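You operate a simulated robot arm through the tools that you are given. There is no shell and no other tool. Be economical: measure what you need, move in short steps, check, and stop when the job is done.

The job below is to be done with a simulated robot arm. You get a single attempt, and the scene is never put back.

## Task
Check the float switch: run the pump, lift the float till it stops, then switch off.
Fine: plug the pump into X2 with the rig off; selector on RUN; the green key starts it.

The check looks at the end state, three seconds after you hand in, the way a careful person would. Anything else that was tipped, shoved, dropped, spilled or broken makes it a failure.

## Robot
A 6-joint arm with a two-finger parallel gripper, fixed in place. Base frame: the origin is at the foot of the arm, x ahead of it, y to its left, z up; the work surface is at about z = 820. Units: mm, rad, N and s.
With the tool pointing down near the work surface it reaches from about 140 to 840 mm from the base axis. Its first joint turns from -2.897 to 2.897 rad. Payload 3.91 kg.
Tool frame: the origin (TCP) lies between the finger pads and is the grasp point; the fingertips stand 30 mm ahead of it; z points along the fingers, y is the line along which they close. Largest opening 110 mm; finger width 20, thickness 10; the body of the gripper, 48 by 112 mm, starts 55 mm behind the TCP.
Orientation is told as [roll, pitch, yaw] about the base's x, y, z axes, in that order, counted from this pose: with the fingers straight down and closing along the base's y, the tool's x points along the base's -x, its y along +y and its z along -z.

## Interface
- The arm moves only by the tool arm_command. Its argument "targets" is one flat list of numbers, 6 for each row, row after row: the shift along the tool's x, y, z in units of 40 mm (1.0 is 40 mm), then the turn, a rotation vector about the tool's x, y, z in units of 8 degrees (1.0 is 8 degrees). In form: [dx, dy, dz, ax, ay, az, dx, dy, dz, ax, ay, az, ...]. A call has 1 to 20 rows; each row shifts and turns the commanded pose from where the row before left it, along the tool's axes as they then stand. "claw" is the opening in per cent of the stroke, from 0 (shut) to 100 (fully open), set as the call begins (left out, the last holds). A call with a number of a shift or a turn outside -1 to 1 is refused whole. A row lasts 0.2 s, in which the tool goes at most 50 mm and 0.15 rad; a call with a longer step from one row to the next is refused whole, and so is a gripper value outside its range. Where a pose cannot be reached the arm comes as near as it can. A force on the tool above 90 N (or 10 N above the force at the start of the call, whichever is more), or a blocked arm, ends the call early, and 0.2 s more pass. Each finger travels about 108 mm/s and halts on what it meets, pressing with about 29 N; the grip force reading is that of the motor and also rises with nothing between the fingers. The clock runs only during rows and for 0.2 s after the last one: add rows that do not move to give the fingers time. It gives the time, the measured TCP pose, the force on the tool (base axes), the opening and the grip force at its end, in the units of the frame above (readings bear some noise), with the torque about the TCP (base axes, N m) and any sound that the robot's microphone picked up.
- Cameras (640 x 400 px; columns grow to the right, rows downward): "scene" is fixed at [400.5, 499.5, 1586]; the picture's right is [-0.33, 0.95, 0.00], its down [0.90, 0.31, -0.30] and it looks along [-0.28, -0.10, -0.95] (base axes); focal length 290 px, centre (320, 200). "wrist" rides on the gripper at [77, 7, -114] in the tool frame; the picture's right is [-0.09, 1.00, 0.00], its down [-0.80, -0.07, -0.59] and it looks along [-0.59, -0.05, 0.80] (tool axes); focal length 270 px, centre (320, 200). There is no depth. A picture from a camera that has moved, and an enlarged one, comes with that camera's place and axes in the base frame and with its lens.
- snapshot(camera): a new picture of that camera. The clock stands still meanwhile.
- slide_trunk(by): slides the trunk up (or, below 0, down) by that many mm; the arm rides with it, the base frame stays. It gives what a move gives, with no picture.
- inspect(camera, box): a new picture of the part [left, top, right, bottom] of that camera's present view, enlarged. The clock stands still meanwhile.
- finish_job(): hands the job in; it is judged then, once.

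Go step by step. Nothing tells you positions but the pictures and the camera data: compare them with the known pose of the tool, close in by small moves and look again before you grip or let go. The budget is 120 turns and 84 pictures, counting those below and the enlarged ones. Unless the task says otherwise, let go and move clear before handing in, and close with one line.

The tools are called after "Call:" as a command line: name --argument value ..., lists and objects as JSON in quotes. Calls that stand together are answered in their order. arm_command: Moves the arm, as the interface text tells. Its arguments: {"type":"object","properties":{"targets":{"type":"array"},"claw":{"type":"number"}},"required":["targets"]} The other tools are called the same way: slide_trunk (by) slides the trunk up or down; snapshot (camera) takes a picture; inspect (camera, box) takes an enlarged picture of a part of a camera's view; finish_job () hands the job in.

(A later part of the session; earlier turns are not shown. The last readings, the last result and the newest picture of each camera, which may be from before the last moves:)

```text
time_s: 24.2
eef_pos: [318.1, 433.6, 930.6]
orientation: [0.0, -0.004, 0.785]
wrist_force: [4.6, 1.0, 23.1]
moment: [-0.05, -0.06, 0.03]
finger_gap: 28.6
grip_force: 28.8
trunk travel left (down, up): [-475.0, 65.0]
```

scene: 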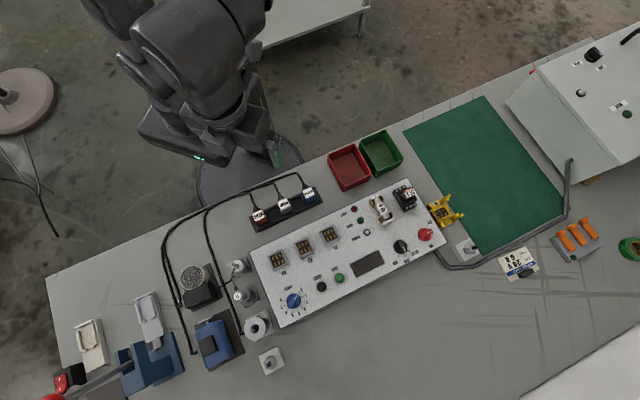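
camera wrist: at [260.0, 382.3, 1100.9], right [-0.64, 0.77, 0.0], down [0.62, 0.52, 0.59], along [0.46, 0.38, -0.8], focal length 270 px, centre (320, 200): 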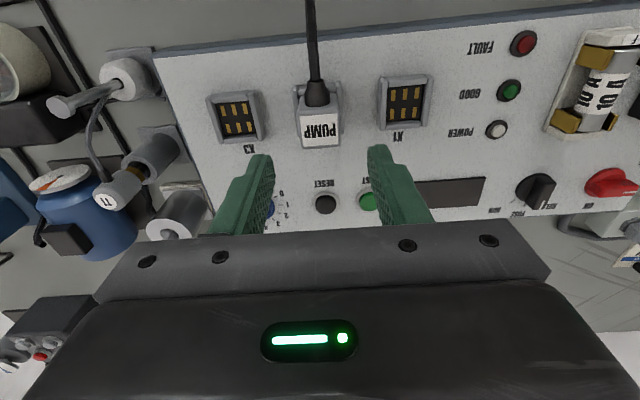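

Centred, but it still meets a stop at z ≈ 930. I'll release, rise, and turn the wrist 90° so the camera sees the plug from the side.

Call:
arm_command --targets '[0, 0, -0.08, 0, 0, 0, 0, 0, 0, 0, 0, 0, 0, 0, -0.8, 0, 0, 0, 0, 0, -0.8, 0, 0, 0, 0, 0, 0, 0, 0, 0.94, 0, 0, 0, 0, 0, 0.94, 0, 0, 0, 0, 0, 0.94, 0, 0, 0, 0, 0, 0.94, 0, 0, 0, 0, 0, 0.94, 0, 0, 0, 0, 0, 0.94, 0, 0, 0, 0, 0, 0.94, 0, 0, 0, 0, 0, 0.94, 0, 0, 0, 0, 0, 0.94, 0, 0, 0, 0, 0, 0.94, 0, 0, 0, 0, 0, 0.94, 0, 0, 0, 0, 0, 0.91]' --claw 50

Call:
inspect --camera "wrist" --box '[260, 60, 380, 180]'

```text
time_s: 27.6
eef_pos: [319.2, 433.5, 993.3]
orientation: [0.0, 0.001, -0.789]
wrist_force: [-0.1, 0.1, 0.2]
moment: [0.02, -0.01, 0.0]
finger_gap: 55.0
grip_force: 0.1
trunk travel left (down, up): [-475.0, 65.0]
```

```text
3.33 times, centred on (320, 120) of wrist
camera zoom: at [270.8, 492.8, 1108.5], right [0.77, 0.64, 0.0], down [0.51, -0.62, 0.59], along [0.38, -0.46, -0.8], focal length 901 px, centre (320, 467)
```

zoom: 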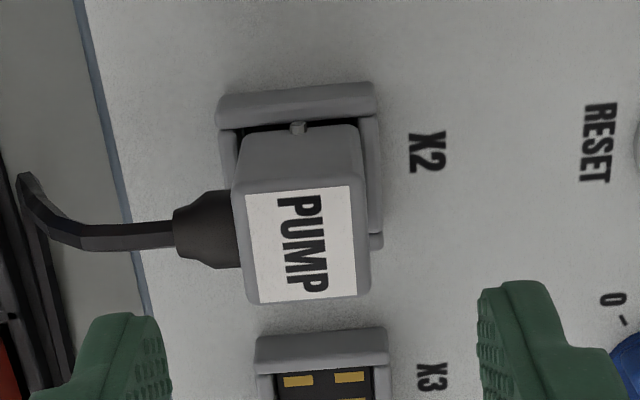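

Call:
inspect --camera "wrist" --box '[295, 75, 340, 115]'

Call:
inspect --camera "scene" --box '[288, 225, 328, 265]'

```text
10.00 times, centred on (318, 95) of wrist
camera zoom: at [270.8, 492.8, 1108.5], right [0.77, 0.64, 0.0], down [0.51, -0.62, 0.59], along [0.38, -0.46, -0.8], focal length 2703 px, centre (345, 1250)
```

zoom: 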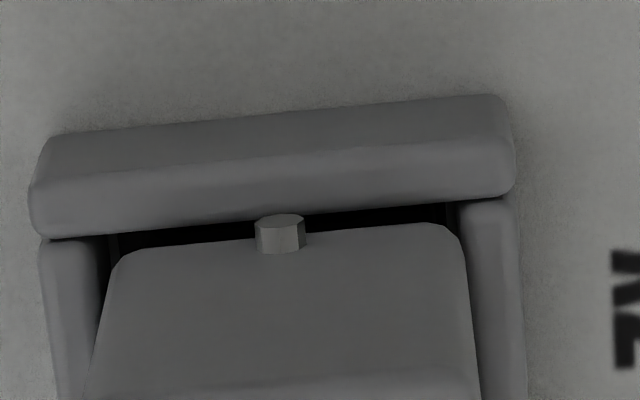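

```text
10.00 times, centred on (308, 245) of scene
camera zoom: at [400.5, 499.5, 1586.0], right [-0.33, 0.95, 0.0], down [0.9, 0.31, -0.3], along [-0.28, -0.1, -0.95], focal length 2900 px, centre (440, -250)
```

zoom: 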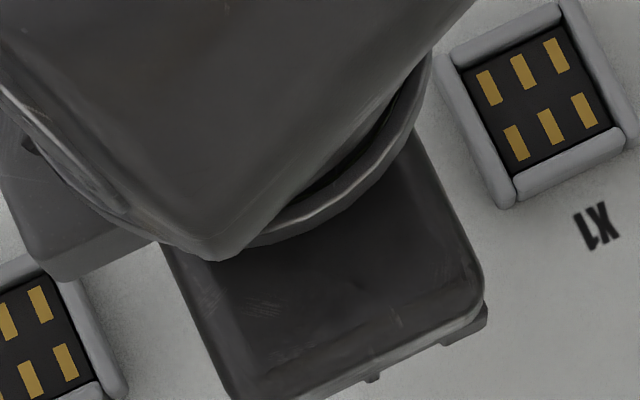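

Plug is now centred in the opening. I'll close the fingers and press straight down on its top.

Call:
arm_command --targets '[0, -0.05, 0, 0, 0, 0, 0, 0, 0, 0, 0, 0, 0, 0, 0.6, 0, 0, 0, 0, 0, 0.5, 0, 0, 0]' --claw 0

Call:
arm_command --targets '[0, 0, 0.06, 0, 0, 0, 0, 0, 0.06, 0, 0, 0, 0, 0, 0.06, 0, 0, 0]'

```text
time_s: 28.6
eef_pos: [318.2, 433.2, 951.8]
orientation: [0.006, 0.001, -0.786]
wrist_force: [-0.7, -2.4, 22.1]
moment: [-0.1, 0.0, 0.01]
finger_gap: 0.0
grip_force: 29.3
trunk travel left (down, up): [-475.0, 65.0]
```

```text
time_s: 29.4
eef_pos: [317.3, 432.4, 951.4]
orientation: [0.018, 0.005, -0.785]
wrist_force: [6.1, 3.7, 83.0]
moment: [-0.08, -0.24, 0.07]
finger_gap: 0.0
grip_force: 28.9
trunk travel left (down, up): [-475.0, 65.0]
```

The top at z ≈ 922 doesn't yield at 83 N, so it may simply be bottomed. To be sure, I tilt the wrist and look at the plug side-on from the X1 side.

Call:
arm_command --targets '[0, 0, -0.5, 0, 0, 0, 0, 0, -0.7, 0, 0, 0, 0.75, 0, 0, 0, 0, 0, 0.75, 0, 0, 0, 0, 0, 0, 0, 0, -0.875, 0, 0, 0, 0, 0, -0.875, 0, 0, 0, 0, 0, -0.875, 0, 0, 0, 0, 0, -0.875, 0, 0, 0, 0, 0, -0.875, 0, 0, 0.465, 0, 0.66, 0, 0, 0, 0.465, 0, 0.66, 0, 0, 0]' --claw 100

Call:
snapshot --camera "wrist"

```text
time_s: 31.8
eef_pos: [274.1, 528.5, 958.1]
orientation: [0.538, 0.001, -0.782]
wrist_force: [-1.3, 1.0, -0.6]
moment: [0.0, -0.06, 0.01]
finger_gap: 110.1
grip_force: 0.0
out of reach, approached as far as the arm can: row 9, 10, 11
trunk travel left (down, up): [-475.0, 65.0]
```

```text
36 pictures are left
camera wrist: at [184.0, 544.4, 1059.8], right [0.67, 0.54, 0.51], down [0.31, -0.82, 0.47], along [0.68, -0.16, -0.72], focal length 270 px, centre (320, 200)
```

wrist: 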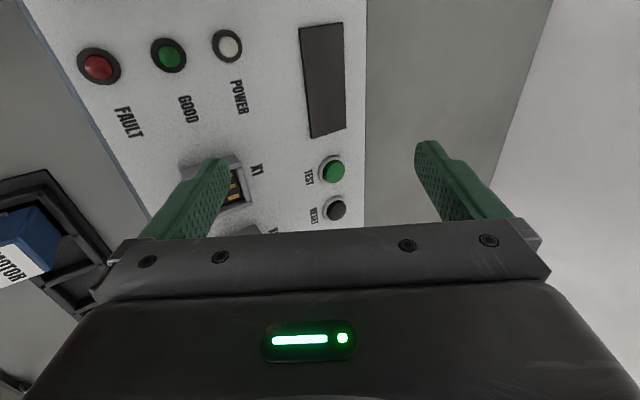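

That tilt was out of reach and the view is no use. Undoing it.

Call:
arm_command --targets '[-0.465, 0, -0.66, 0, 0, 0, -0.465, 0, -0.66, 0, 0, 0, 0, 0, 0, 0, 0.875, 0, 0, 0, 0, 0, 0.875, 0, 0, 0, 0, 0, 0.875, 0, 0, 0, 0, 0, 0.875, 0, 0, 0, 0, 0, 0.875, 0, 0, 0, 0, 0, 0, 0]' --claw 50

Call:
snapshot --camera "scene"

```text
time_s: 33.6
eef_pos: [282.2, 481.7, 1002.7]
orientation: [0.643, 0.511, -0.435]
wrist_force: [0.2, 0.2, 0.6]
moment: [0.0, 0.03, 0.03]
finger_gap: 54.9
grip_force: 0.1
trunk travel left (down, up): [-475.0, 65.0]
```

```text
35 pictures are left
```

scene: 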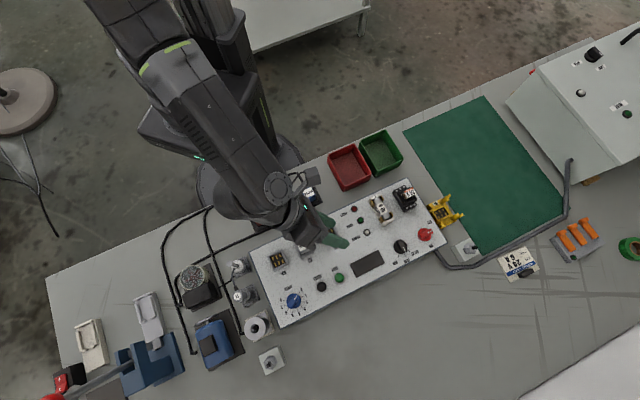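

The commanded pose was replaced by the reached one, so I compute the rotation back to straight-down, yaw 45°, after rising first.

Call:
arm_command --targets '[0.3, 0.33, -0.43, 0, 0, 0, 0.3, 0.33, -0.43, 0, 0, 0, 0, 0, 0, 0.921, 0, 0, 0, 0, 0, 0.921, 0, 0, 0, 0, 0, 0.921, 0, 0, 0, 0, 0, 0.921, 0, 0, 0, 0, 0, 0.921, 0, 0, 0, 0, 0, 0, -0.915, 0, 0, 0, 0, 0, -0.915, 0, 0, 0, 0, 0, -0.915, 0, 0, 0, 0, 0, -0.915, 0, 0, 0, 0, 0, 0, 0]'

```text
time_s: 36.2
eef_pos: [282.6, 481.8, 1053.8]
orientation: [0.0, -0.003, -0.435]
wrist_force: [1.0, -0.1, 0.5]
moment: [0.0, -0.03, -0.01]
finger_gap: 55.0
grip_force: 0.0
trunk travel left (down, up): [-475.0, 65.0]
```

Call:
arm_command --targets '[0, 0, 0, 0, 0, -0.874, 0, 0, 0, 0, 0, -0.874, 0, 0, 0, 0, 0, -0.874, 0, 0, 0, 0, 0, -0.874, 0, 0, 0, 0, 0, -0.874, 0, 0, 0, 0, 0, -0.874, 0, 0, 0, 0, 0, -0.874, 0, 0, 0, 0, 0, -0.874, 0, 0, 0, 0, 0, -0.874, 0, 0, 0, 0, 0, -0.874, -0.56, 0.93, 0, 0, 0, 0, -0.56, 0.93, 0, 0, 0, 0, -0.56, 0.93, 0, 0, 0, 0, -0.56, 0.93, 0, 0, 0, 0]'

Call:
inspect --camera "scene" --box '[285, 220, 345, 260]'

```text
time_s: 39.2
eef_pos: [240.8, 651.5, 1051.2]
orientation: [-0.003, 0.002, 0.784]
wrist_force: [-0.2, -0.5, 0.4]
moment: [0.0, 0.01, 0.0]
finger_gap: 55.0
grip_force: 0.0
trunk travel left (down, up): [-475.0, 65.0]
```

```text
10.00 times, centred on (315, 240) of scene
camera zoom: at [400.5, 499.5, 1586.0], right [-0.33, 0.95, 0.0], down [0.9, 0.31, -0.3], along [-0.28, -0.1, -0.95], focal length 2900 px, centre (370, -200)
```

zoom: 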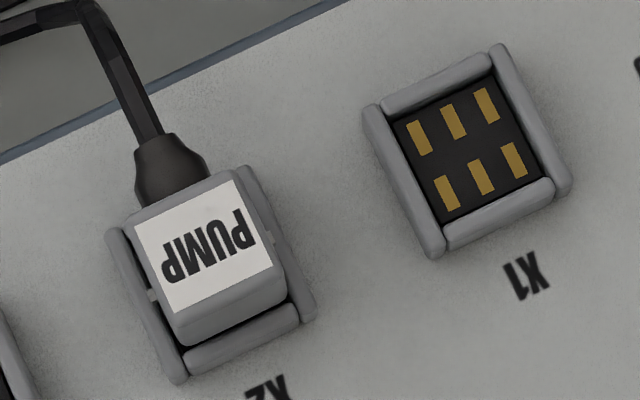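

Contacts are now covered and the plug's foot lines up with the socket floor: it's seated. Now descend over the selector, which points at FUSE and must turn 45° clockwise to RUN.

Call:
arm_command --targets '[0, 0, 0.8, 0, 0, 0, 0, 0, 0.8, 0, 0, 0, 0, 0, 0.75, 0, 0, 0]' --claw 35

Call:
inspect --camera "wrist" --box '[230, 80, 430, 210]'

```text
time_s: 40.0
eef_pos: [239.9, 650.9, 958.0]
orientation: [-0.002, 0.0, 0.784]
wrist_force: [-0.5, 0.6, -0.4]
moment: [0.0, -0.01, 0.0]
finger_gap: 38.7
grip_force: 0.0
trunk travel left (down, up): [-475.0, 65.0]
```

```text
3.08 times, centred on (330, 145) of wrist
camera zoom: at [181.8, 600.5, 1073.0], right [-0.64, 0.77, 0.0], down [0.62, 0.52, 0.59], along [0.46, 0.38, -0.8], focal length 832 px, centre (289, 369)
```

zoom: 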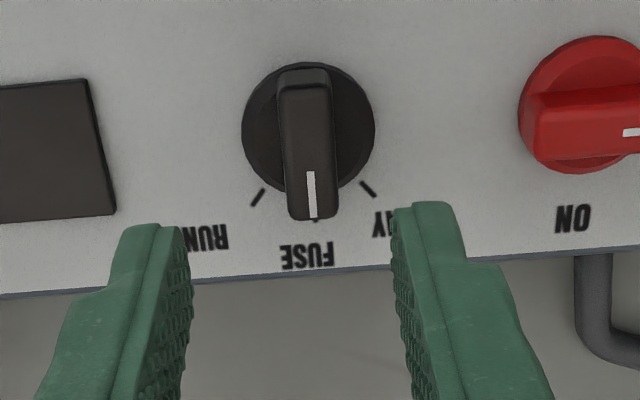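

Bar is about 5 mm to the right of the tool axis. Shift and descend so the tips straddle it.

Call:
arm_command --targets '[0, 0.125, 0.5, 0, 0, 0, 0, 0, 0.5, 0, 0, 0]'

Call:
inspect --camera "wrist" --box '[230, 80, 430, 210]'

```text
time_s: 40.6
eef_pos: [238.4, 654.0, 919.6]
orientation: [0.001, 0.0, 0.784]
wrist_force: [-0.7, 1.2, 0.9]
moment: [0.02, 0.0, -0.03]
finger_gap: 38.4
grip_force: 0.0
trunk travel left (down, up): [-475.0, 65.0]
```

```text
3.08 times, centred on (330, 145) of wrist
camera zoom: at [180.3, 603.4, 1033.7], right [-0.64, 0.77, 0.0], down [0.62, 0.52, 0.59], along [0.46, 0.38, -0.8], focal length 832 px, centre (289, 369)
```

zoom: 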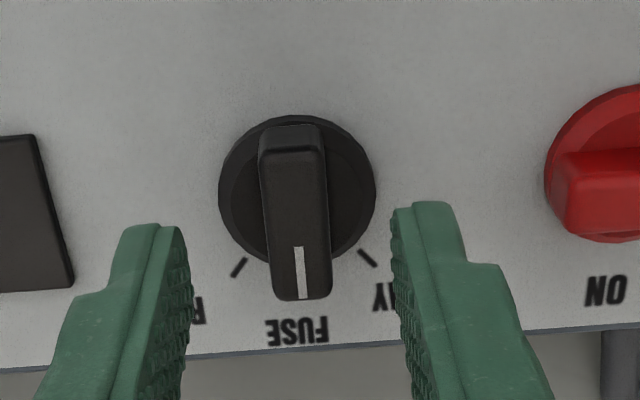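

Call:
arm_command --targets '[0.1, 0.035, 0.1, 0, 0, 0, 0, 0, 0.1, 0, 0, 0, 0, 0, 0.08, 0, 0, 0]'

Call:
inspect --camera "wrist" --box '[230, 80, 430, 210]'

```text
time_s: 41.4
eef_pos: [234.9, 652.4, 906.9]
orientation: [0.0, 0.0, 0.787]
wrist_force: [0.5, 0.4, 0.0]
moment: [0.04, 0.0, 0.01]
finger_gap: 38.4
grip_force: 0.0
trunk travel left (down, up): [-475.0, 65.0]
```

```text
3.08 times, centred on (330, 145) of wrist
camera zoom: at [175.6, 601.6, 1022.4], right [-0.64, 0.77, 0.0], down [0.62, 0.52, 0.59], along [0.46, 0.38, -0.8], focal length 832 px, centre (289, 369)
```

zoom: 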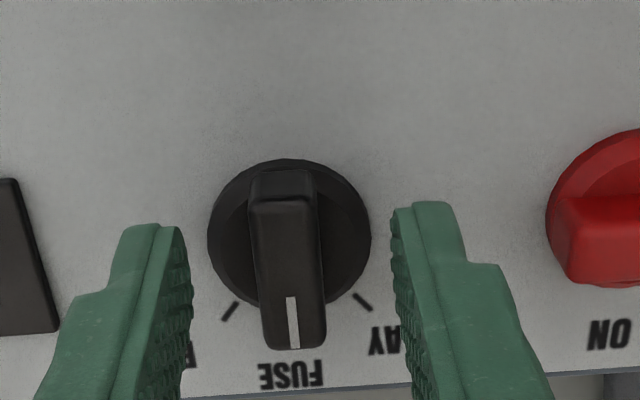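

Well centred. Closing on the bar.

Call:
arm_command --targets '[0, 0, 0, 0, 0, 0, 0, 0, 0, 0, 0, 0]' --claw 0

```text
time_s: 42.0
eef_pos: [233.1, 651.5, 907.7]
orientation: [0.0, 0.002, 0.786]
wrist_force: [0.2, -2.1, -0.9]
moment: [0.06, -0.1, -0.02]
finger_gap: 12.9
grip_force: 45.0
trunk travel left (down, up): [-475.0, 65.0]
```

Gripped (12.9 mm). Turning 45° clockwise (seen from above) towards RUN.

Call:
arm_command --targets '[0, 0, 0, 0, 0, 0.94, 0, 0, 0, 0, 0, 0.94, 0, 0, 0, 0, 0, 0.94, 0, 0, 0, 0, 0, 0.94, 0, 0, 0, 0, 0, 0.94, 0, 0, 0, 0, 0, 0.94]'

Call:
inspect --camera "wrist" --box '[230, 80, 430, 210]'

```text
time_s: 43.4
eef_pos: [232.9, 653.8, 907.9]
orientation: [-0.001, -0.002, -0.001]
wrist_force: [-4.3, 12.4, -1.4]
moment: [0.37, -0.17, 1.2]
finger_gap: 14.0
grip_force: 44.6
trunk travel left (down, up): [-475.0, 65.0]
```

```text
3.08 times, centred on (330, 145) of wrist
camera zoom: at [156.5, 660.2, 1022.3], right [0.09, 1.0, 0.0], down [0.8, -0.07, 0.6], along [0.59, -0.05, -0.8], focal length 832 px, centre (289, 369)
```

zoom: 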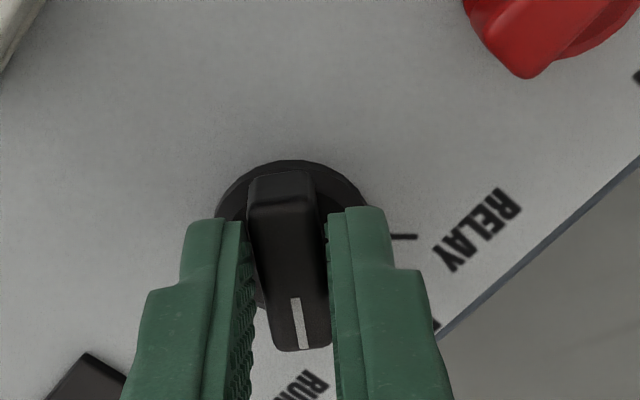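

Call:
arm_command --targets '[0, 0, 0, 0, 0, 0, 0, 0, -0.5, 0, 0, 0, 0, 0, -0.9, 0, 0, 0]' --claw 40

Call:
inspect --camera "wrist" --box '[210, 40, 430, 180]'

```text
time_s: 44.2
eef_pos: [232.7, 651.3, 964.9]
orientation: [0.0, 0.0, -0.003]
wrist_force: [-0.5, -0.2, -0.2]
moment: [-0.01, 0.0, 0.03]
finger_gap: 44.0
grip_force: 0.0
trunk travel left (down, up): [-475.0, 65.0]
```

```text
2.86 times, centred on (320, 110) of wrist
camera zoom: at [156.9, 658.5, 1079.0], right [0.09, 1.0, 0.0], down [0.8, -0.07, 0.59], along [0.59, -0.06, -0.8], focal length 772 px, centre (320, 457)
```

zoom: 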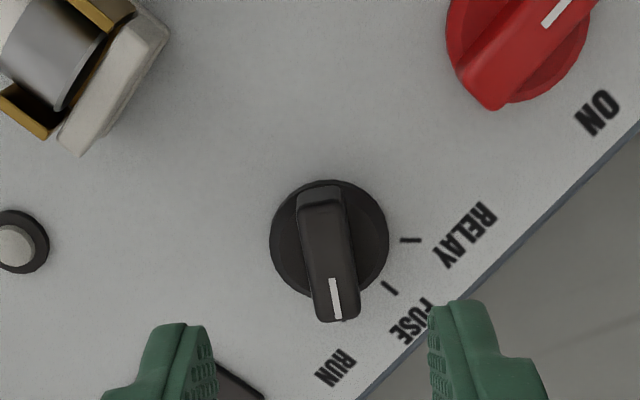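

Selector is on RUN. Next the red main switch near (190, 699): its handle points along the panel, so I turn the fingers to yaw 135° above it.

Call:
arm_command --targets '[0.54, 0.61, -0.3, 0, 0, 0, 0.54, 0.61, 0, 0, 0, 0, 0, 0, 0, 0, 0, -0.993, 0, 0, 0, 0, 0, -0.993, 0, 0, 0, 0, 0, -0.993, 0, 0, 0, 0, 0, -0.993, 0, 0, 0, 0, 0, -0.993, 0, 0, 0, 0, 0, -0.993, 0, 0, 0, 0, 0, -0.993, 0, 0, 0, 0, 0, -0.993, 0, 0, 0, 0, 0, -0.993, 0, 0, 0, 0, 0, -0.993, 0, 0, 0, 0, 0, -0.993, 0, 0, 0, 0, 0, -0.993, 0, 0, 0, 0, 0, -0.993, 0, 0, 0, 0, 0, -0.993, 0, 0, 0, 0, 0, -0.993, 0, 0, 0, 0, 0, -0.993, 0, 0, 0, 0, 0, -0.993]' --claw 35

Call:
inspect --camera "wrist" --box '[210, 50, 430, 190]'

```text
time_s: 48.2
eef_pos: [190.7, 700.7, 974.9]
orientation: [0.001, 0.0, 2.357]
wrist_force: [0.2, 0.1, 0.1]
moment: [-0.02, -0.01, -0.02]
finger_gap: 38.4
grip_force: 0.0
trunk travel left (down, up): [-475.0, 65.0]
```

```text
2.86 times, centred on (320, 120) of wrist
camera zoom: at [241.1, 641.1, 1091.0], right [-0.77, -0.64, 0.0], down [-0.52, 0.62, 0.59], along [-0.38, 0.46, -0.8], focal length 772 px, centre (320, 429)
```

zoom: 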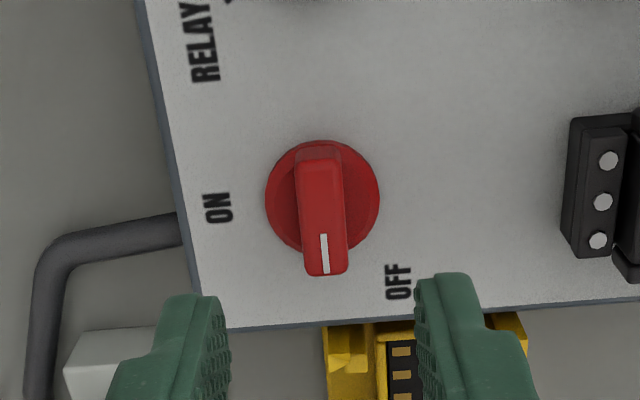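

Handle points towards OFF's side; ON needs a 90° turn. Descending to straddle it.

Call:
arm_command --targets '[-0.08, 0.05, 0.7, 0, 0, 0, 0, 0, 0.65, 0, 0, 0]'

Call:
inspect --camera "wrist" --box '[230, 80, 430, 210]'

```text
time_s: 48.8
eef_pos: [187.5, 703.3, 922.6]
orientation: [0.001, 0.0, 2.355]
wrist_force: [-0.9, -0.2, 0.6]
moment: [-0.01, 0.03, 0.04]
finger_gap: 38.5
grip_force: 0.1
trunk travel left (down, up): [-475.0, 65.0]
```

```text
3.08 times, centred on (330, 145) of wrist
camera zoom: at [237.8, 642.6, 1037.4], right [-0.77, -0.64, 0.0], down [-0.51, 0.62, 0.59], along [-0.38, 0.46, -0.8], focal length 832 px, centre (289, 369)
```

zoom: 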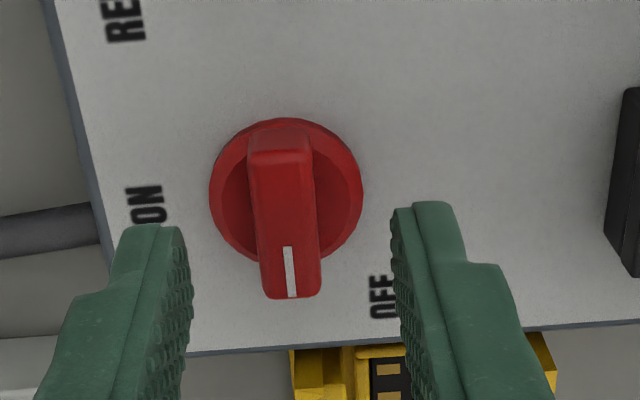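

Call:
arm_command --targets '[0.08, 0.01, 0.12, 0, 0, 0, 0, 0, 0.12, 0, 0, 0, 0, 0, 0.12, 0, 0, 0]'

Call:
arm_command --targets '[0, 0, 0, 0, 0, 0, 0, 0, 0, 0, 0, 0]' --claw 0

```text
time_s: 49.6
eef_pos: [189.8, 699.3, 907.5]
orientation: [0.001, 0.0, 2.352]
wrist_force: [1.1, 0.1, 0.1]
moment: [0.01, -0.02, -0.03]
finger_gap: 38.4
grip_force: 0.0
trunk travel left (down, up): [-475.0, 65.0]
```

```text
time_s: 50.2
eef_pos: [190.5, 700.6, 907.8]
orientation: [-0.001, 0.0, 2.353]
wrist_force: [5.0, 7.0, -0.1]
moment: [0.29, -0.15, -0.05]
finger_gap: 12.7
grip_force: 45.8
trunk travel left (down, up): [-475.0, 65.0]
```

Gripped. Ease 1 mm sideways, then turn 90° clockwise to ON.

Call:
arm_command --targets '[0, -0.025, 0, 0, 0, 0, 0, 0, 0, 0, 0, 0.94, 0, 0, 0, 0, 0, 0.94, 0, 0, 0, 0, 0, 0.94, 0, 0, 0, 0, 0, 0.94, 0, 0, 0, 0, 0, 0.94, 0, 0, 0, 0, 0, 0.94, 0, 0, 0, 0, 0, 0.94, 0, 0, 0, 0, 0, 0.94, 0, 0, 0, 0, 0, 0.94, 0, 0, 0, 0, 0, 0.94, 0, 0, 0, 0, 0, 0.94, 0, 0, 0, 0, 0, 0.91]'

Call:
snapshot --camera "wrist"

```text
time_s: 53.0
eef_pos: [185.3, 701.5, 908.4]
orientation: [-0.001, 0.002, 0.783]
wrist_force: [-35.9, -2.2, -8.6]
moment: [-0.39, 0.94, 0.34]
finger_gap: 12.8
grip_force: 44.6
trunk travel left (down, up): [-475.0, 65.0]
```

```text
26 pictures are left
camera wrist: at [126.2, 650.9, 1022.5], right [-0.64, 0.77, 0.0], down [0.62, 0.51, 0.59], along [0.46, 0.38, -0.81], focal length 270 px, centre (320, 200)
```

wrist: 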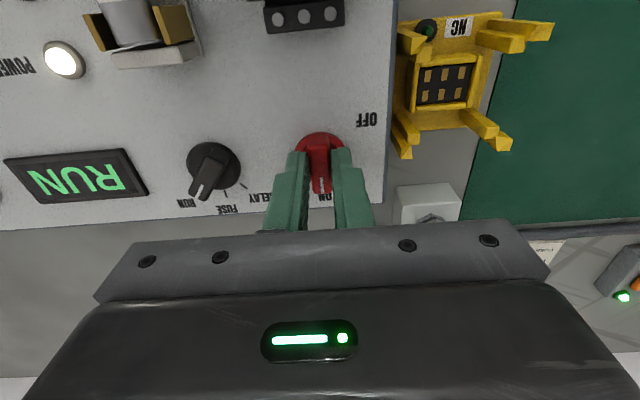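

Rig is on: POWER lit and the display reads RUN. Release, rise and move over the green TEST key with fingers closed.

Call:
arm_command --targets '[0, 0, 0, 0, 0, 0, 0, 0, 0, 0, 0, 0, 0, 0, -0.9, 0, 0, 0, 0, 0, -0.9, 0, 0, 0]' --claw 40

Call:
arm_command --targets '[0, -0.843, 0, 0, 0, 0, 0, -0.843, 0, 0, 0, 0, 0, -0.843, 0, 0, 0, 0, 0, -0.843, 0, 0, 0, 0, 0, -0.843, 0, 0, 0, 0, 0, -0.843, 0, 0, 0, 0, 0, -0.843, 0, 0, 0, 0]' --claw 0

Call:
snapshot --camera "wrist"

```text
time_s: 54.0
eef_pos: [191.4, 699.9, 980.3]
orientation: [0.0, 0.0, 0.783]
wrist_force: [-0.1, -0.8, 0.2]
moment: [0.02, 0.01, -0.01]
finger_gap: 44.2
grip_force: 0.1
trunk travel left (down, up): [-475.0, 65.0]
```

```text
time_s: 55.6
eef_pos: [354.2, 532.9, 980.3]
orientation: [-0.002, -0.001, 0.784]
wrist_force: [-0.6, 0.7, -0.4]
moment: [0.03, -0.02, 0.01]
finger_gap: 0.0
grip_force: 28.6
trunk travel left (down, up): [-475.0, 65.0]
```

```text
25 pictures are left
camera wrist: at [295.9, 482.4, 1095.7], right [-0.64, 0.77, 0.0], down [0.62, 0.51, 0.59], along [0.46, 0.38, -0.8], focal length 270 px, centre (320, 200)
```

wrist: 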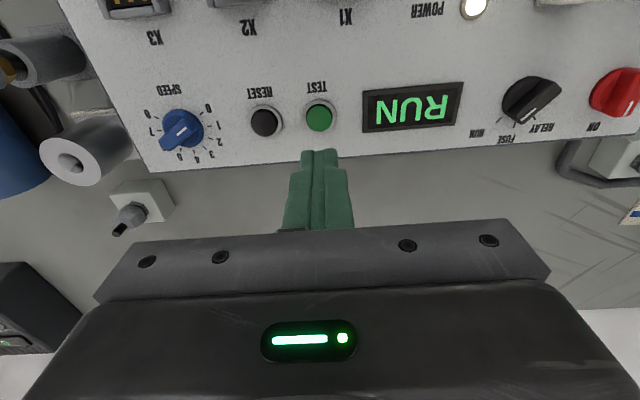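

TEST key is right under the tool. Descending and pressing gently.

Call:
arm_command --targets '[0, 0.03, 0.7, 0, 0, 0, 0, 0, 0.6, 0, 0, 0]'

Call:
inspect --camera "wrist" --box '[240, 80, 400, 200]'

```text
time_s: 56.2
eef_pos: [353.9, 534.4, 928.1]
orientation: [0.0, 0.004, 0.781]
wrist_force: [-0.5, 0.2, 0.9]
moment: [0.0, 0.02, 0.01]
finger_gap: 0.0
grip_force: 29.5
trunk travel left (down, up): [-475.0, 65.0]
```

```text
3.33 times, centred on (320, 140) of wrist
camera zoom: at [295.7, 483.1, 1042.3], right [-0.64, 0.77, 0.0], down [0.62, 0.52, 0.59], along [0.46, 0.38, -0.8], focal length 901 px, centre (320, 400)
```

zoom: 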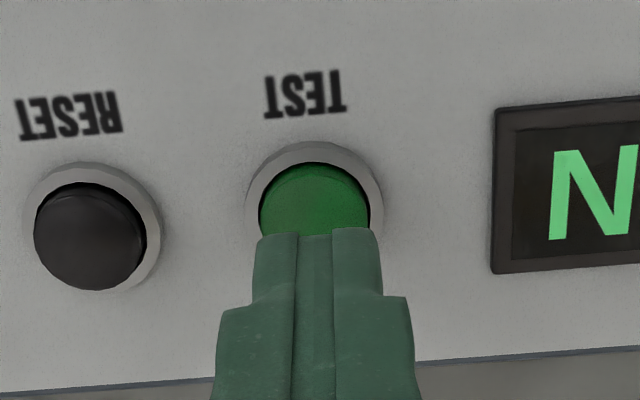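

Call:
arm_command --targets '[0.075, 0, 0.2, 0, 0, 0, 0, 0, 0.12, 0, 0, 0, 0, 0, 0.08, 0, 0, 0, 0, 0, 0.06, 0, 0, 0, 0, 0, 0.06, 0, 0, 0]'

```text
time_s: 57.4
eef_pos: [352.8, 531.8, 906.7]
orientation: [-0.001, -0.002, 0.783]
wrist_force: [0.4, -0.5, 0.1]
moment: [-0.02, 0.01, 0.0]
finger_gap: 0.0
grip_force: 29.1
trunk travel left (down, up): [-475.0, 65.0]
```

Call:
arm_command --targets '[0, 0, 0.06, 0, 0, 0, 0, 0, 0.06, 0, 0, 0, 0, 0, 0.06, 0, 0, 0]'

```text
time_s: 58.2
eef_pos: [352.0, 532.0, 899.7]
orientation: [-0.001, -0.002, 0.781]
wrist_force: [-1.0, -2.1, 7.0]
moment: [-0.01, 0.04, -0.04]
finger_gap: 0.0
grip_force: 28.9
trunk travel left (down, up): [-475.0, 65.0]
heard: click
```

A click: key pressed. Lifting off and looking whether the pump runs.

Call:
arm_command --targets '[0, 0, -0.5, 0, 0, 0, 0, 0, -0.9, 0, 0, 0, 0, 0, -0.9, 0, 0, 0]'

Call:
snapshot --camera "scene"

Call:
snapshot --camera "wrist"

```text
time_s: 59.0
eef_pos: [350.4, 528.9, 990.9]
orientation: [0.0, 0.003, 0.782]
wrist_force: [0.5, -0.3, -1.0]
moment: [0.01, 0.04, -0.01]
finger_gap: 0.4
grip_force: 29.0
trunk travel left (down, up): [-475.0, 65.0]
```

```text
23 pictures are left
```

scene: 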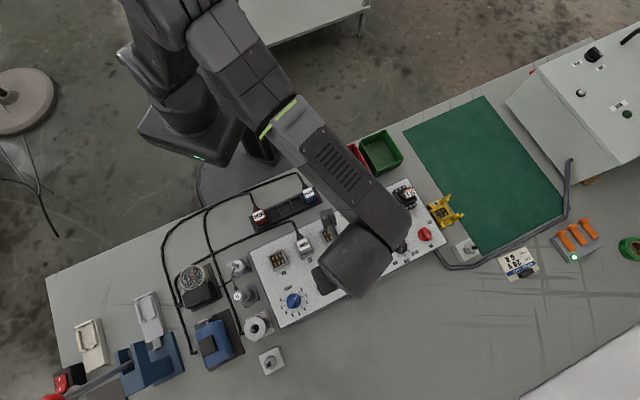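

```text
22 pictures are left
camera wrist: at [293.5, 479.3, 1105.4], right [-0.64, 0.77, 0.0], down [0.62, 0.52, 0.59], along [0.46, 0.38, -0.81], focal length 270 px, centre (320, 200)
```

wrist: 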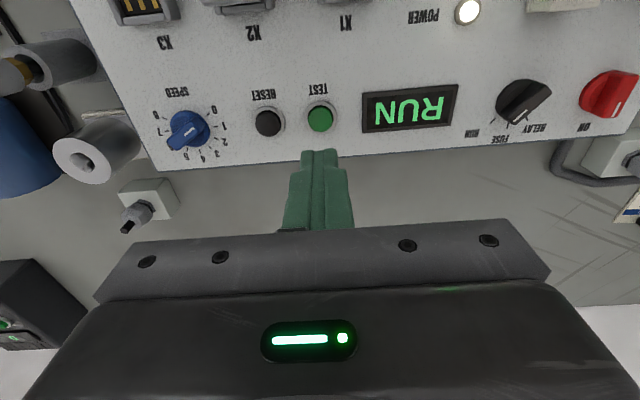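

Zooming on the pump impeller in the scene.

Call:
inspect --camera "scene" --box '[170, 250, 270, 310]'

Call:
arm_command --targets '[0, 0, -0.1, 0, 0, 0]'

Call:
inspect --camera "scene" --box '[170, 250, 270, 310]'

```text
6.40 times, centred on (220, 280) of scene
camera zoom: at [400.5, 499.5, 1586.0], right [-0.33, 0.95, 0.0], down [0.9, 0.31, -0.3], along [-0.28, -0.1, -0.95], focal length 1856 px, centre (960, -312)
```

zoom: 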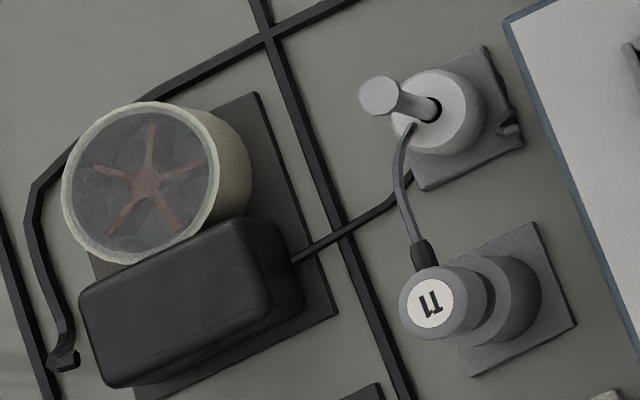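

```text
time_s: 59.4
eef_pos: [352.4, 530.3, 995.3]
orientation: [-0.001, 0.0, 0.783]
wrist_force: [0.1, 0.7, -0.5]
moment: [0.02, -0.01, 0.04]
finger_gap: 0.2
grip_force: 29.1
trunk travel left (down, up): [-475.0, 65.0]
```

```text
6.40 times, centred on (220, 280) of scene
camera zoom: at [400.5, 499.5, 1586.0], right [-0.33, 0.95, 0.0], down [0.9, 0.31, -0.3], along [-0.28, -0.1, -0.95], focal length 1856 px, centre (960, -312)
```

zoom: 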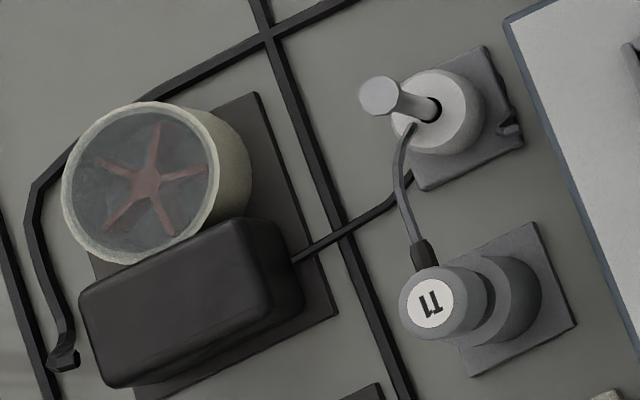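

The impeller angle changed, so the pump is running. Now over the float stem at about (410, 288): ring top z ≈ 881, stem cap z ≈ 939.

Call:
arm_command --targets '[0.542, -0.883, -0.06, 0, 0, 0, 0.542, -0.883, -0.06, 0, 0, 0, 0.542, -0.883, -0.06, 0, 0, 0, 0.542, -0.883, -0.06, 0, 0, 0, 0.542, -0.883, -0.06, 0, 0, 0, 0.542, -0.883, 0, 0, 0, 0]' --claw 45

Call:
inspect --camera "wrist" --box '[200, 40, 440, 190]'

```text
time_s: 60.8
eef_pos: [408.1, 288.4, 1007.9]
orientation: [0.0, 0.0, 0.785]
wrist_force: [0.5, 0.4, -0.8]
moment: [0.01, 0.0, -0.01]
finger_gap: 49.3
grip_force: 0.0
trunk travel left (down, up): [-475.0, 65.0]
```

```text
2.67 times, centred on (320, 115) of wrist
camera zoom: at [350.5, 238.9, 1122.1], right [-0.64, 0.77, 0.0], down [0.62, 0.52, 0.59], along [0.46, 0.38, -0.8], focal length 721 px, centre (320, 427)
```

zoom: 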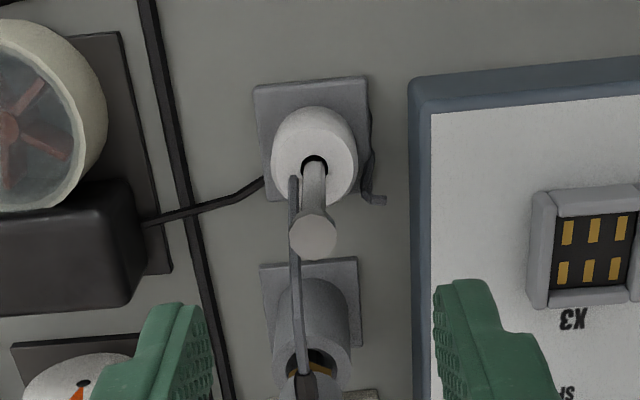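

Cap and ring are under the tool; small correction and descent.

Call:
arm_command --targets '[0.06, 0, 0.7, 0, 0, 0, 0, 0, 0.7, 0, 0, 0, 0, 0, 0.6, 0, 0, 0]'

Call:
inspect --camera "wrist" --box '[230, 60, 410, 200]'

```text
time_s: 61.6
eef_pos: [409.8, 287.2, 927.2]
orientation: [0.0, 0.0, 0.782]
wrist_force: [-0.2, -0.6, 0.1]
moment: [-0.01, 0.02, -0.01]
finger_gap: 49.6
grip_force: 0.0
trunk travel left (down, up): [-475.0, 65.0]
```

```text
2.86 times, centred on (320, 130) of wrist
camera zoom: at [351.9, 236.2, 1041.9], right [-0.64, 0.77, 0.0], down [0.62, 0.52, 0.59], along [0.46, 0.38, -0.8], focal length 772 px, centre (320, 400)
```

zoom: 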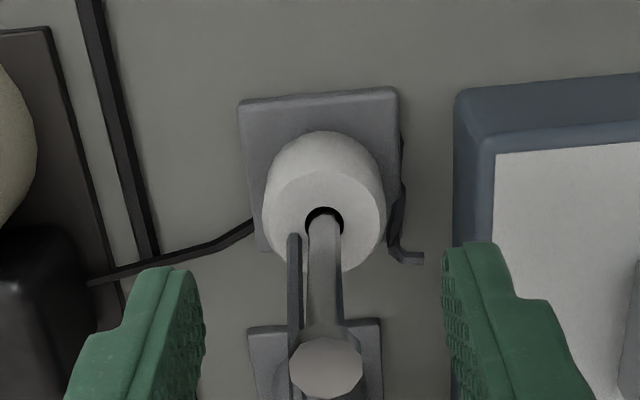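

Aligned. The ring top is around z 865 and the panel side is about 37 mm from the stem, so I narrow the opening to ~39 mm and go down to TCP z ≈ 884.

Call:
arm_command --targets '[0, 0, 0, 0, 0, 0, 0, 0, 0.5, 0, 0, 0, 0, 0, 0.3, 0, 0, 0, 0, 0, 0.25, 0, 0, 0]' --claw 35

Call:
inspect --camera "wrist" --box '[230, 80, 410, 220]'

```text
time_s: 62.6
eef_pos: [409.0, 287.3, 886.0]
orientation: [0.0, -0.003, 0.781]
wrist_force: [0.3, -0.4, -0.2]
moment: [-0.01, 0.02, 0.0]
finger_gap: 38.5
grip_force: 0.1
trunk travel left (down, up): [-475.0, 65.0]
```

```text
2.86 times, centred on (320, 150) of wrist
camera zoom: at [351.2, 236.9, 999.8], right [-0.64, 0.77, 0.0], down [0.62, 0.51, 0.59], along [0.46, 0.38, -0.8], focal length 772 px, centre (320, 343)
```

zoom: 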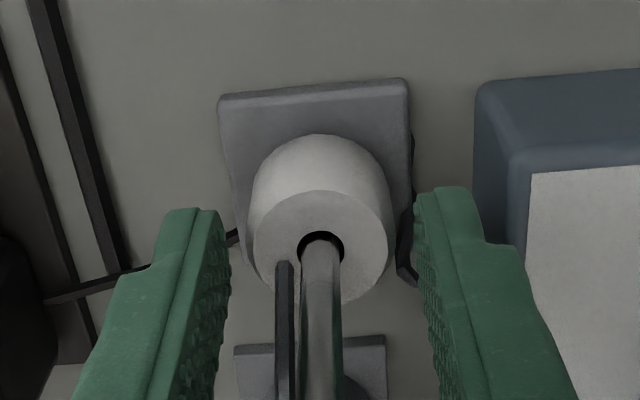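

Ring is centred. Go 5 mm lower, then close.

Call:
arm_command --targets '[0, 0, 0.12, 0, 0, 0]'

Call:
arm_command --targets '[0, 0, 0, 0, 0, 0, 0, 0, 0, 0, 0, 0]' --claw 0

Call:
inspect --camera "wrist" --box '[230, 80, 410, 220]'

```text
time_s: 63.0
eef_pos: [408.9, 286.3, 880.5]
orientation: [0.001, 0.0, 0.783]
wrist_force: [0.4, -0.3, -0.4]
moment: [0.0, -0.05, -0.01]
finger_gap: 38.4
grip_force: 0.0
trunk travel left (down, up): [-475.0, 65.0]
```

```text
time_s: 63.6
eef_pos: [409.8, 286.4, 880.6]
orientation: [-0.002, 0.001, 0.782]
wrist_force: [-0.2, -1.6, -0.3]
moment: [-0.27, -0.36, -0.07]
finger_gap: 29.9
grip_force: 44.2
trunk travel left (down, up): [-475.0, 65.0]
```

```text
2.86 times, centred on (320, 150) of wrist
camera zoom: at [351.2, 236.7, 995.3], right [-0.64, 0.77, 0.0], down [0.62, 0.51, 0.59], along [0.46, 0.38, -0.8], focal length 772 px, centre (320, 343)
```

zoom: 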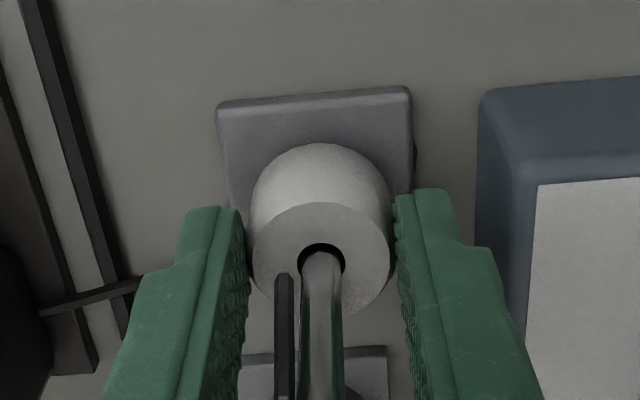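

Float gripped. Lifting slowly and listening.

Call:
arm_command --targets '[0, 0, -0.1, 0, 0, 0, 0, 0, -0.1, 0, 0, 0, 0, 0, -0.1, 0, 0, 0, 0, 0, -0.1, 0, 0, 0]'

Call:
inspect --camera "scene" --box '[170, 250, 270, 310]'

```text
time_s: 64.6
eef_pos: [409.4, 286.3, 897.2]
orientation: [0.0, 0.001, 0.781]
wrist_force: [6.0, -3.9, 0.1]
moment: [-0.32, -0.28, -0.04]
finger_gap: 30.1
grip_force: 44.7
trunk travel left (down, up): [-475.0, 65.0]
```

```text
6.40 times, centred on (220, 280) of scene
camera zoom: at [400.5, 499.5, 1586.0], right [-0.33, 0.95, 0.0], down [0.9, 0.31, -0.3], along [-0.28, -0.1, -0.95], focal length 1856 px, centre (960, -312)
```

zoom: 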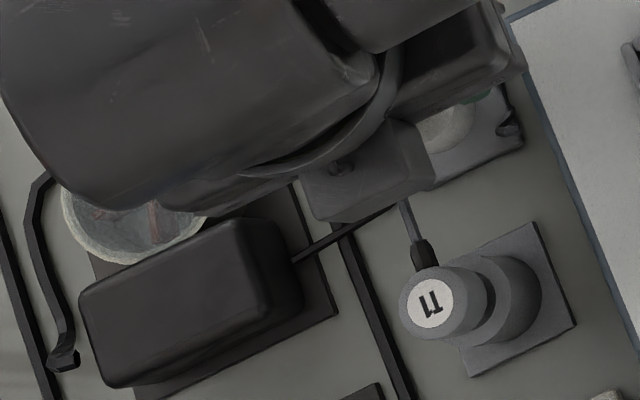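

Call:
arm_command --targets '[0, 0, -0.1, 0, 0, 0, 0, 0, -0.1, 0, 0, 0, 0, 0, -0.1, 0, 0, 0, 0, 0, -0.1, 0, 0, 0]'

Call:
inspect --camera "scene" --box '[170, 260, 220, 300]'

Call:
arm_command --targets '[0, 0, -0.02, 0, 0, 0]'

Call:
inspect --camera "scene" --box '[170, 260, 220, 300]'

```text
time_s: 65.6
eef_pos: [409.8, 287.1, 913.8]
orientation: [-0.001, 0.001, 0.782]
wrist_force: [11.5, -6.7, -0.8]
moment: [-0.02, -0.83, -0.07]
finger_gap: 29.7
grip_force: 44.9
trunk travel left (down, up): [-475.0, 65.0]
```

```text
10.00 times, centred on (195, 280) of scene
camera zoom: at [400.5, 499.5, 1586.0], right [-0.33, 0.95, 0.0], down [0.9, 0.31, -0.3], along [-0.28, -0.1, -0.95], focal length 2900 px, centre (1570, -600)
```

zoom: 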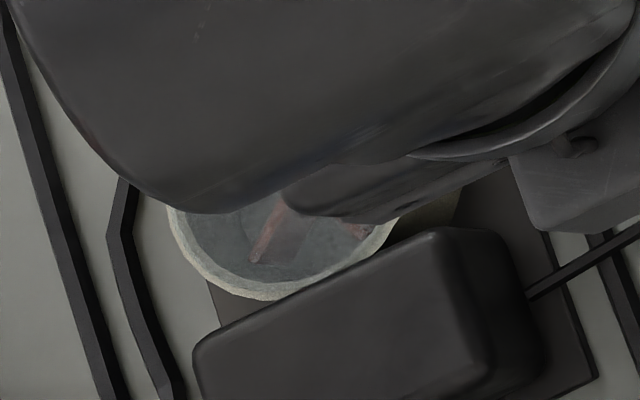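

```text
time_s: 66.0
eef_pos: [409.1, 286.3, 914.5]
orientation: [0.001, 0.002, 0.782]
wrist_force: [12.8, -9.9, -0.1]
moment: [-0.37, -0.53, -0.04]
finger_gap: 29.8
grip_force: 45.5
trunk travel left (down, up): [-475.0, 65.0]
```

```text
10.00 times, centred on (195, 280) of scene
camera zoom: at [400.5, 499.5, 1586.0], right [-0.33, 0.95, 0.0], down [0.9, 0.31, -0.3], along [-0.28, -0.1, -0.95], focal length 2900 px, centre (1570, -600)
```

zoom: 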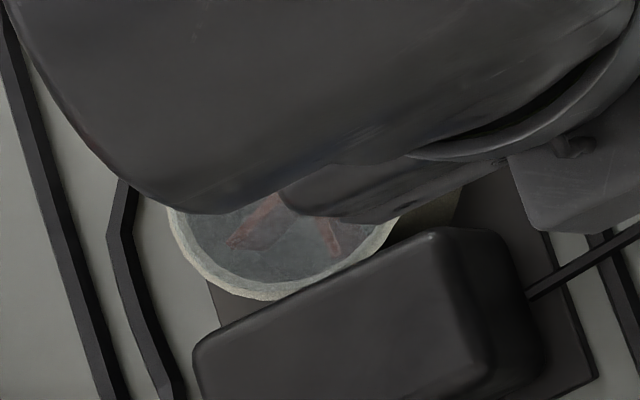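

Pump still turning, and there's a side load building towards −v; relieve it by 1.5 mm and keep lifting.

Call:
arm_command --targets '[0, -0.04, 0, 0, 0, 0, 0, 0, -0.1, 0, 0, 0, 0, 0, -0.1, 0, 0, 0]'

```text
time_s: 66.8
eef_pos: [409.0, 287.8, 922.2]
orientation: [0.0, 0.0, 0.784]
wrist_force: [3.7, -1.9, -0.4]
moment: [-0.1, -0.35, 0.0]
finger_gap: 30.0
grip_force: 44.9
trunk travel left (down, up): [-475.0, 65.0]
```

Call:
arm_command --targets '[0, -0.01, -0.08, 0, 0, 0, 0, 0, -0.08, 0, 0, 0, 0, 0, -0.08, 0, 0, 0]'

```text
time_s: 67.6
eef_pos: [409.2, 286.3, 931.3]
orientation: [-0.001, 0.004, 0.784]
wrist_force: [-1.2, 4.0, -7.0]
moment: [0.3, -0.51, 0.03]
finger_gap: 30.0
grip_force: 44.7
trunk travel left (down, up): [-475.0, 65.0]
```

Some downward resistance now: probably at the cap. Checking the impeller twice.

Call:
inspect --camera "scene" --box '[170, 260, 220, 300]'

Call:
arm_command --targets '[0, 0, -0.02, 0, 0, 0]'

Call:
inspect --camera "scene" --box '[170, 260, 220, 300]'

```text
10.00 times, centred on (195, 280) of scene
camera zoom: at [400.5, 499.5, 1586.0], right [-0.33, 0.95, 0.0], down [0.9, 0.31, -0.3], along [-0.28, -0.1, -0.95], focal length 2900 px, centre (1570, -600)
```

zoom: 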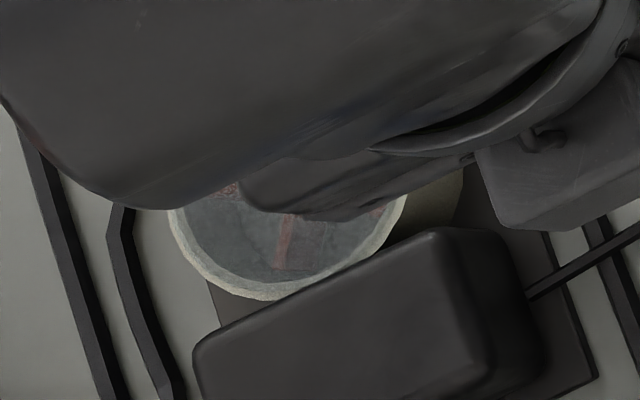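

```text
time_s: 68.0
eef_pos: [408.5, 287.2, 932.4]
orientation: [0.0, 0.002, 0.782]
wrist_force: [-2.3, 1.6, -11.6]
moment: [0.66, -0.29, 0.07]
finger_gap: 29.9
grip_force: 45.0
trunk travel left (down, up): [-475.0, 65.0]
```

```text
10.00 times, centred on (195, 280) of scene
camera zoom: at [400.5, 499.5, 1586.0], right [-0.33, 0.95, 0.0], down [0.9, 0.31, -0.3], along [-0.28, -0.1, -0.95], focal length 2900 px, centre (1570, -600)
```

zoom: 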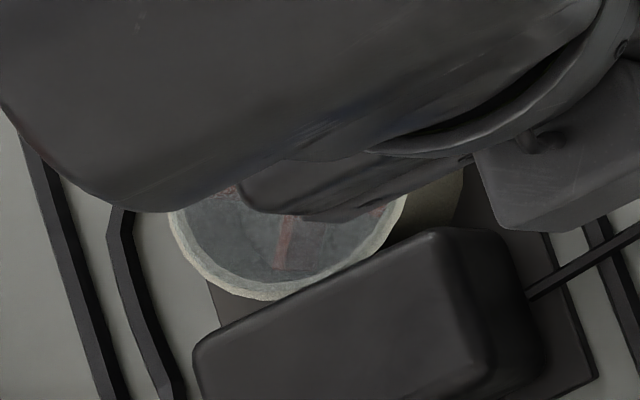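

The impeller stands still: the pump stopped with the float at its stop. I lower the float gently back and release it.

Call:
arm_command --targets '[0, 0, 0.15, 0, 0, 0, 0, 0.0, 0.2, 0, 0, 0, 0, 0.02, 0.2, 0, 0, 0, 0, 0, 0.2, 0, 0, 0, 0, 0.02, 0.2, 0, 0, 0, 0, 0.01, 0.2, 0, 0, 0, 0, 0, 0.09, 0, 0, 0]'

```text
time_s: 69.6
eef_pos: [408.9, 286.5, 882.1]
orientation: [-0.001, -0.001, 0.783]
wrist_force: [14.2, -7.8, 0.6]
moment: [-0.32, -0.57, -0.08]
finger_gap: 29.9
grip_force: 44.4
trunk travel left (down, up): [-475.0, 65.0]
```

Call:
arm_command --targets '[0, -0.03, 0, 0, 0, 0, 0, 0, 0, 0, 0, 0, 0, 0, -0.3, 0, 0, 0, 0, 0, -0.8, 0, 0, 0, 0, 0, -0.9, 0, 0, 0, 0, 0, -0.9, 0, 0, 0]' --claw 38

Call:
snapshot --camera "wrist"

```text
time_s: 71.0
eef_pos: [409.3, 286.8, 1000.3]
orientation: [-0.001, 0.0, 0.782]
wrist_force: [0.0, 0.0, -0.5]
moment: [-0.03, 0.02, -0.01]
finger_gap: 41.5
grip_force: 0.0
trunk travel left (down, up): [-475.0, 65.0]
```

```text
10 pictures are left
camera wrist: at [350.9, 237.0, 1114.5], right [-0.64, 0.77, 0.0], down [0.62, 0.51, 0.59], along [0.46, 0.38, -0.8], focal length 270 px, centre (320, 200)
```

wrist: 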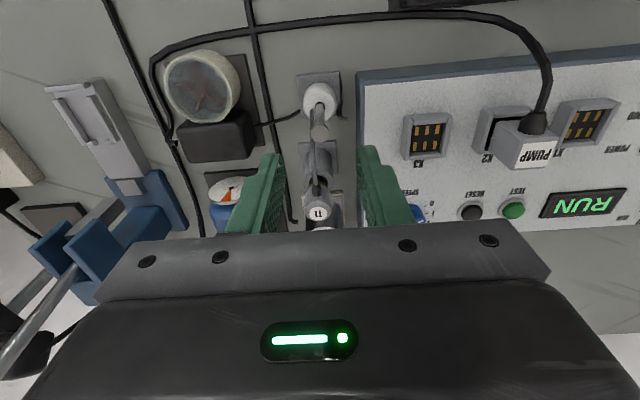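

Float is back on its base. Now back to the red switch at (190, 700) to turn it OFF.

Call:
arm_command --targets '[-0.2875, 0.93, 0, 0, 0, 0, -0.2875, 0.93, 0, 0, 0, 0, -0.2875, 0.93, 0, 0, 0, 0, -0.2875, 0.93, 0, 0, 0, 0, -0.2875, 0.93, 0, 0, 0, 0, -0.2875, 0.93, 0, 0, 0, 0, -0.2875, 0.93, 0, 0, 0, 0, -0.2875, 0.93, 0, 0, 0, 0, -0.2875, 0.93, 0, 0, 0, 0, -0.2875, 0.93, 0, 0, 0, 0, -0.2875, 0.93, 0, 0, 0, 0, -0.2875, 0.93, 0, 0, 0, 0, 0, 0, 0.9, 0, 0, 0, 0, 0, 0.9, 0, 0, 0]' --claw 35

Call:
inspect --camera "wrist" --box '[230, 80, 430, 210]'

```text
time_s: 74.0
eef_pos: [192.7, 701.3, 927.4]
orientation: [0.0, 0.001, 0.781]
wrist_force: [-0.1, 0.2, 0.0]
moment: [0.01, 0.0, -0.03]
finger_gap: 38.4
grip_force: 0.1
trunk travel left (down, up): [-475.0, 65.0]
```

```text
3.08 times, centred on (330, 145) of wrist
camera zoom: at [134.3, 650.9, 1041.4], right [-0.64, 0.77, 0.0], down [0.62, 0.51, 0.59], along [0.46, 0.38, -0.8], focal length 832 px, centre (289, 369)
```

zoom: 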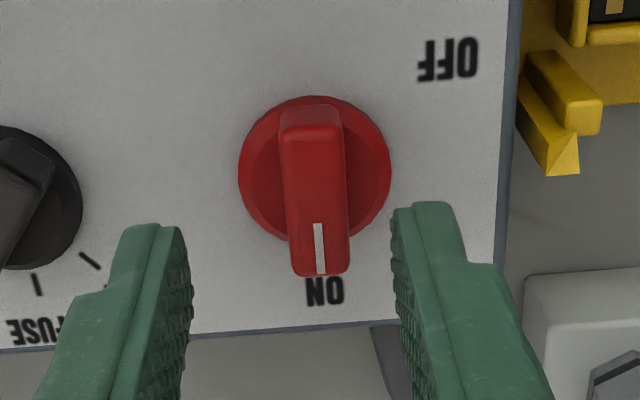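

Call:
arm_command --targets '[0.1, 0.145, 0, 0, 0, 0, 0, 0, 0.25, 0, 0, 0, 0, 0, 0.24, 0, 0, 0]'

Call:
inspect --camera "wrist" --box '[230, 80, 430, 210]'

```text
time_s: 74.8
eef_pos: [184.8, 702.5, 908.1]
orientation: [0.0, 0.002, 0.782]
wrist_force: [0.7, -0.5, 0.0]
moment: [0.0, -0.01, -0.01]
finger_gap: 38.5
grip_force: 0.1
trunk travel left (down, up): [-475.0, 65.0]
```

```text
3.08 times, centred on (330, 145) of wrist
camera zoom: at [127.0, 652.0, 1021.9], right [-0.64, 0.77, 0.0], down [0.62, 0.52, 0.59], along [0.46, 0.38, -0.8], focal length 832 px, centre (289, 369)
```

zoom: 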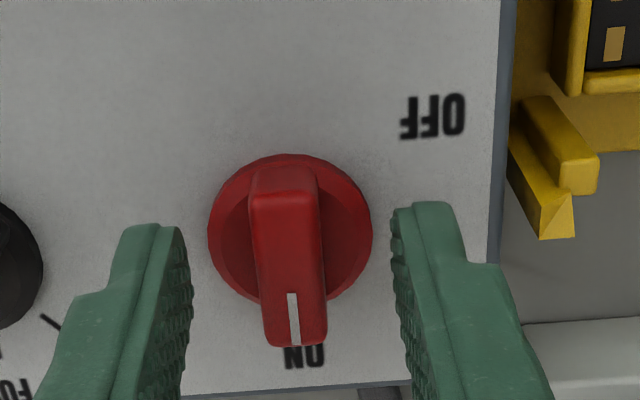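

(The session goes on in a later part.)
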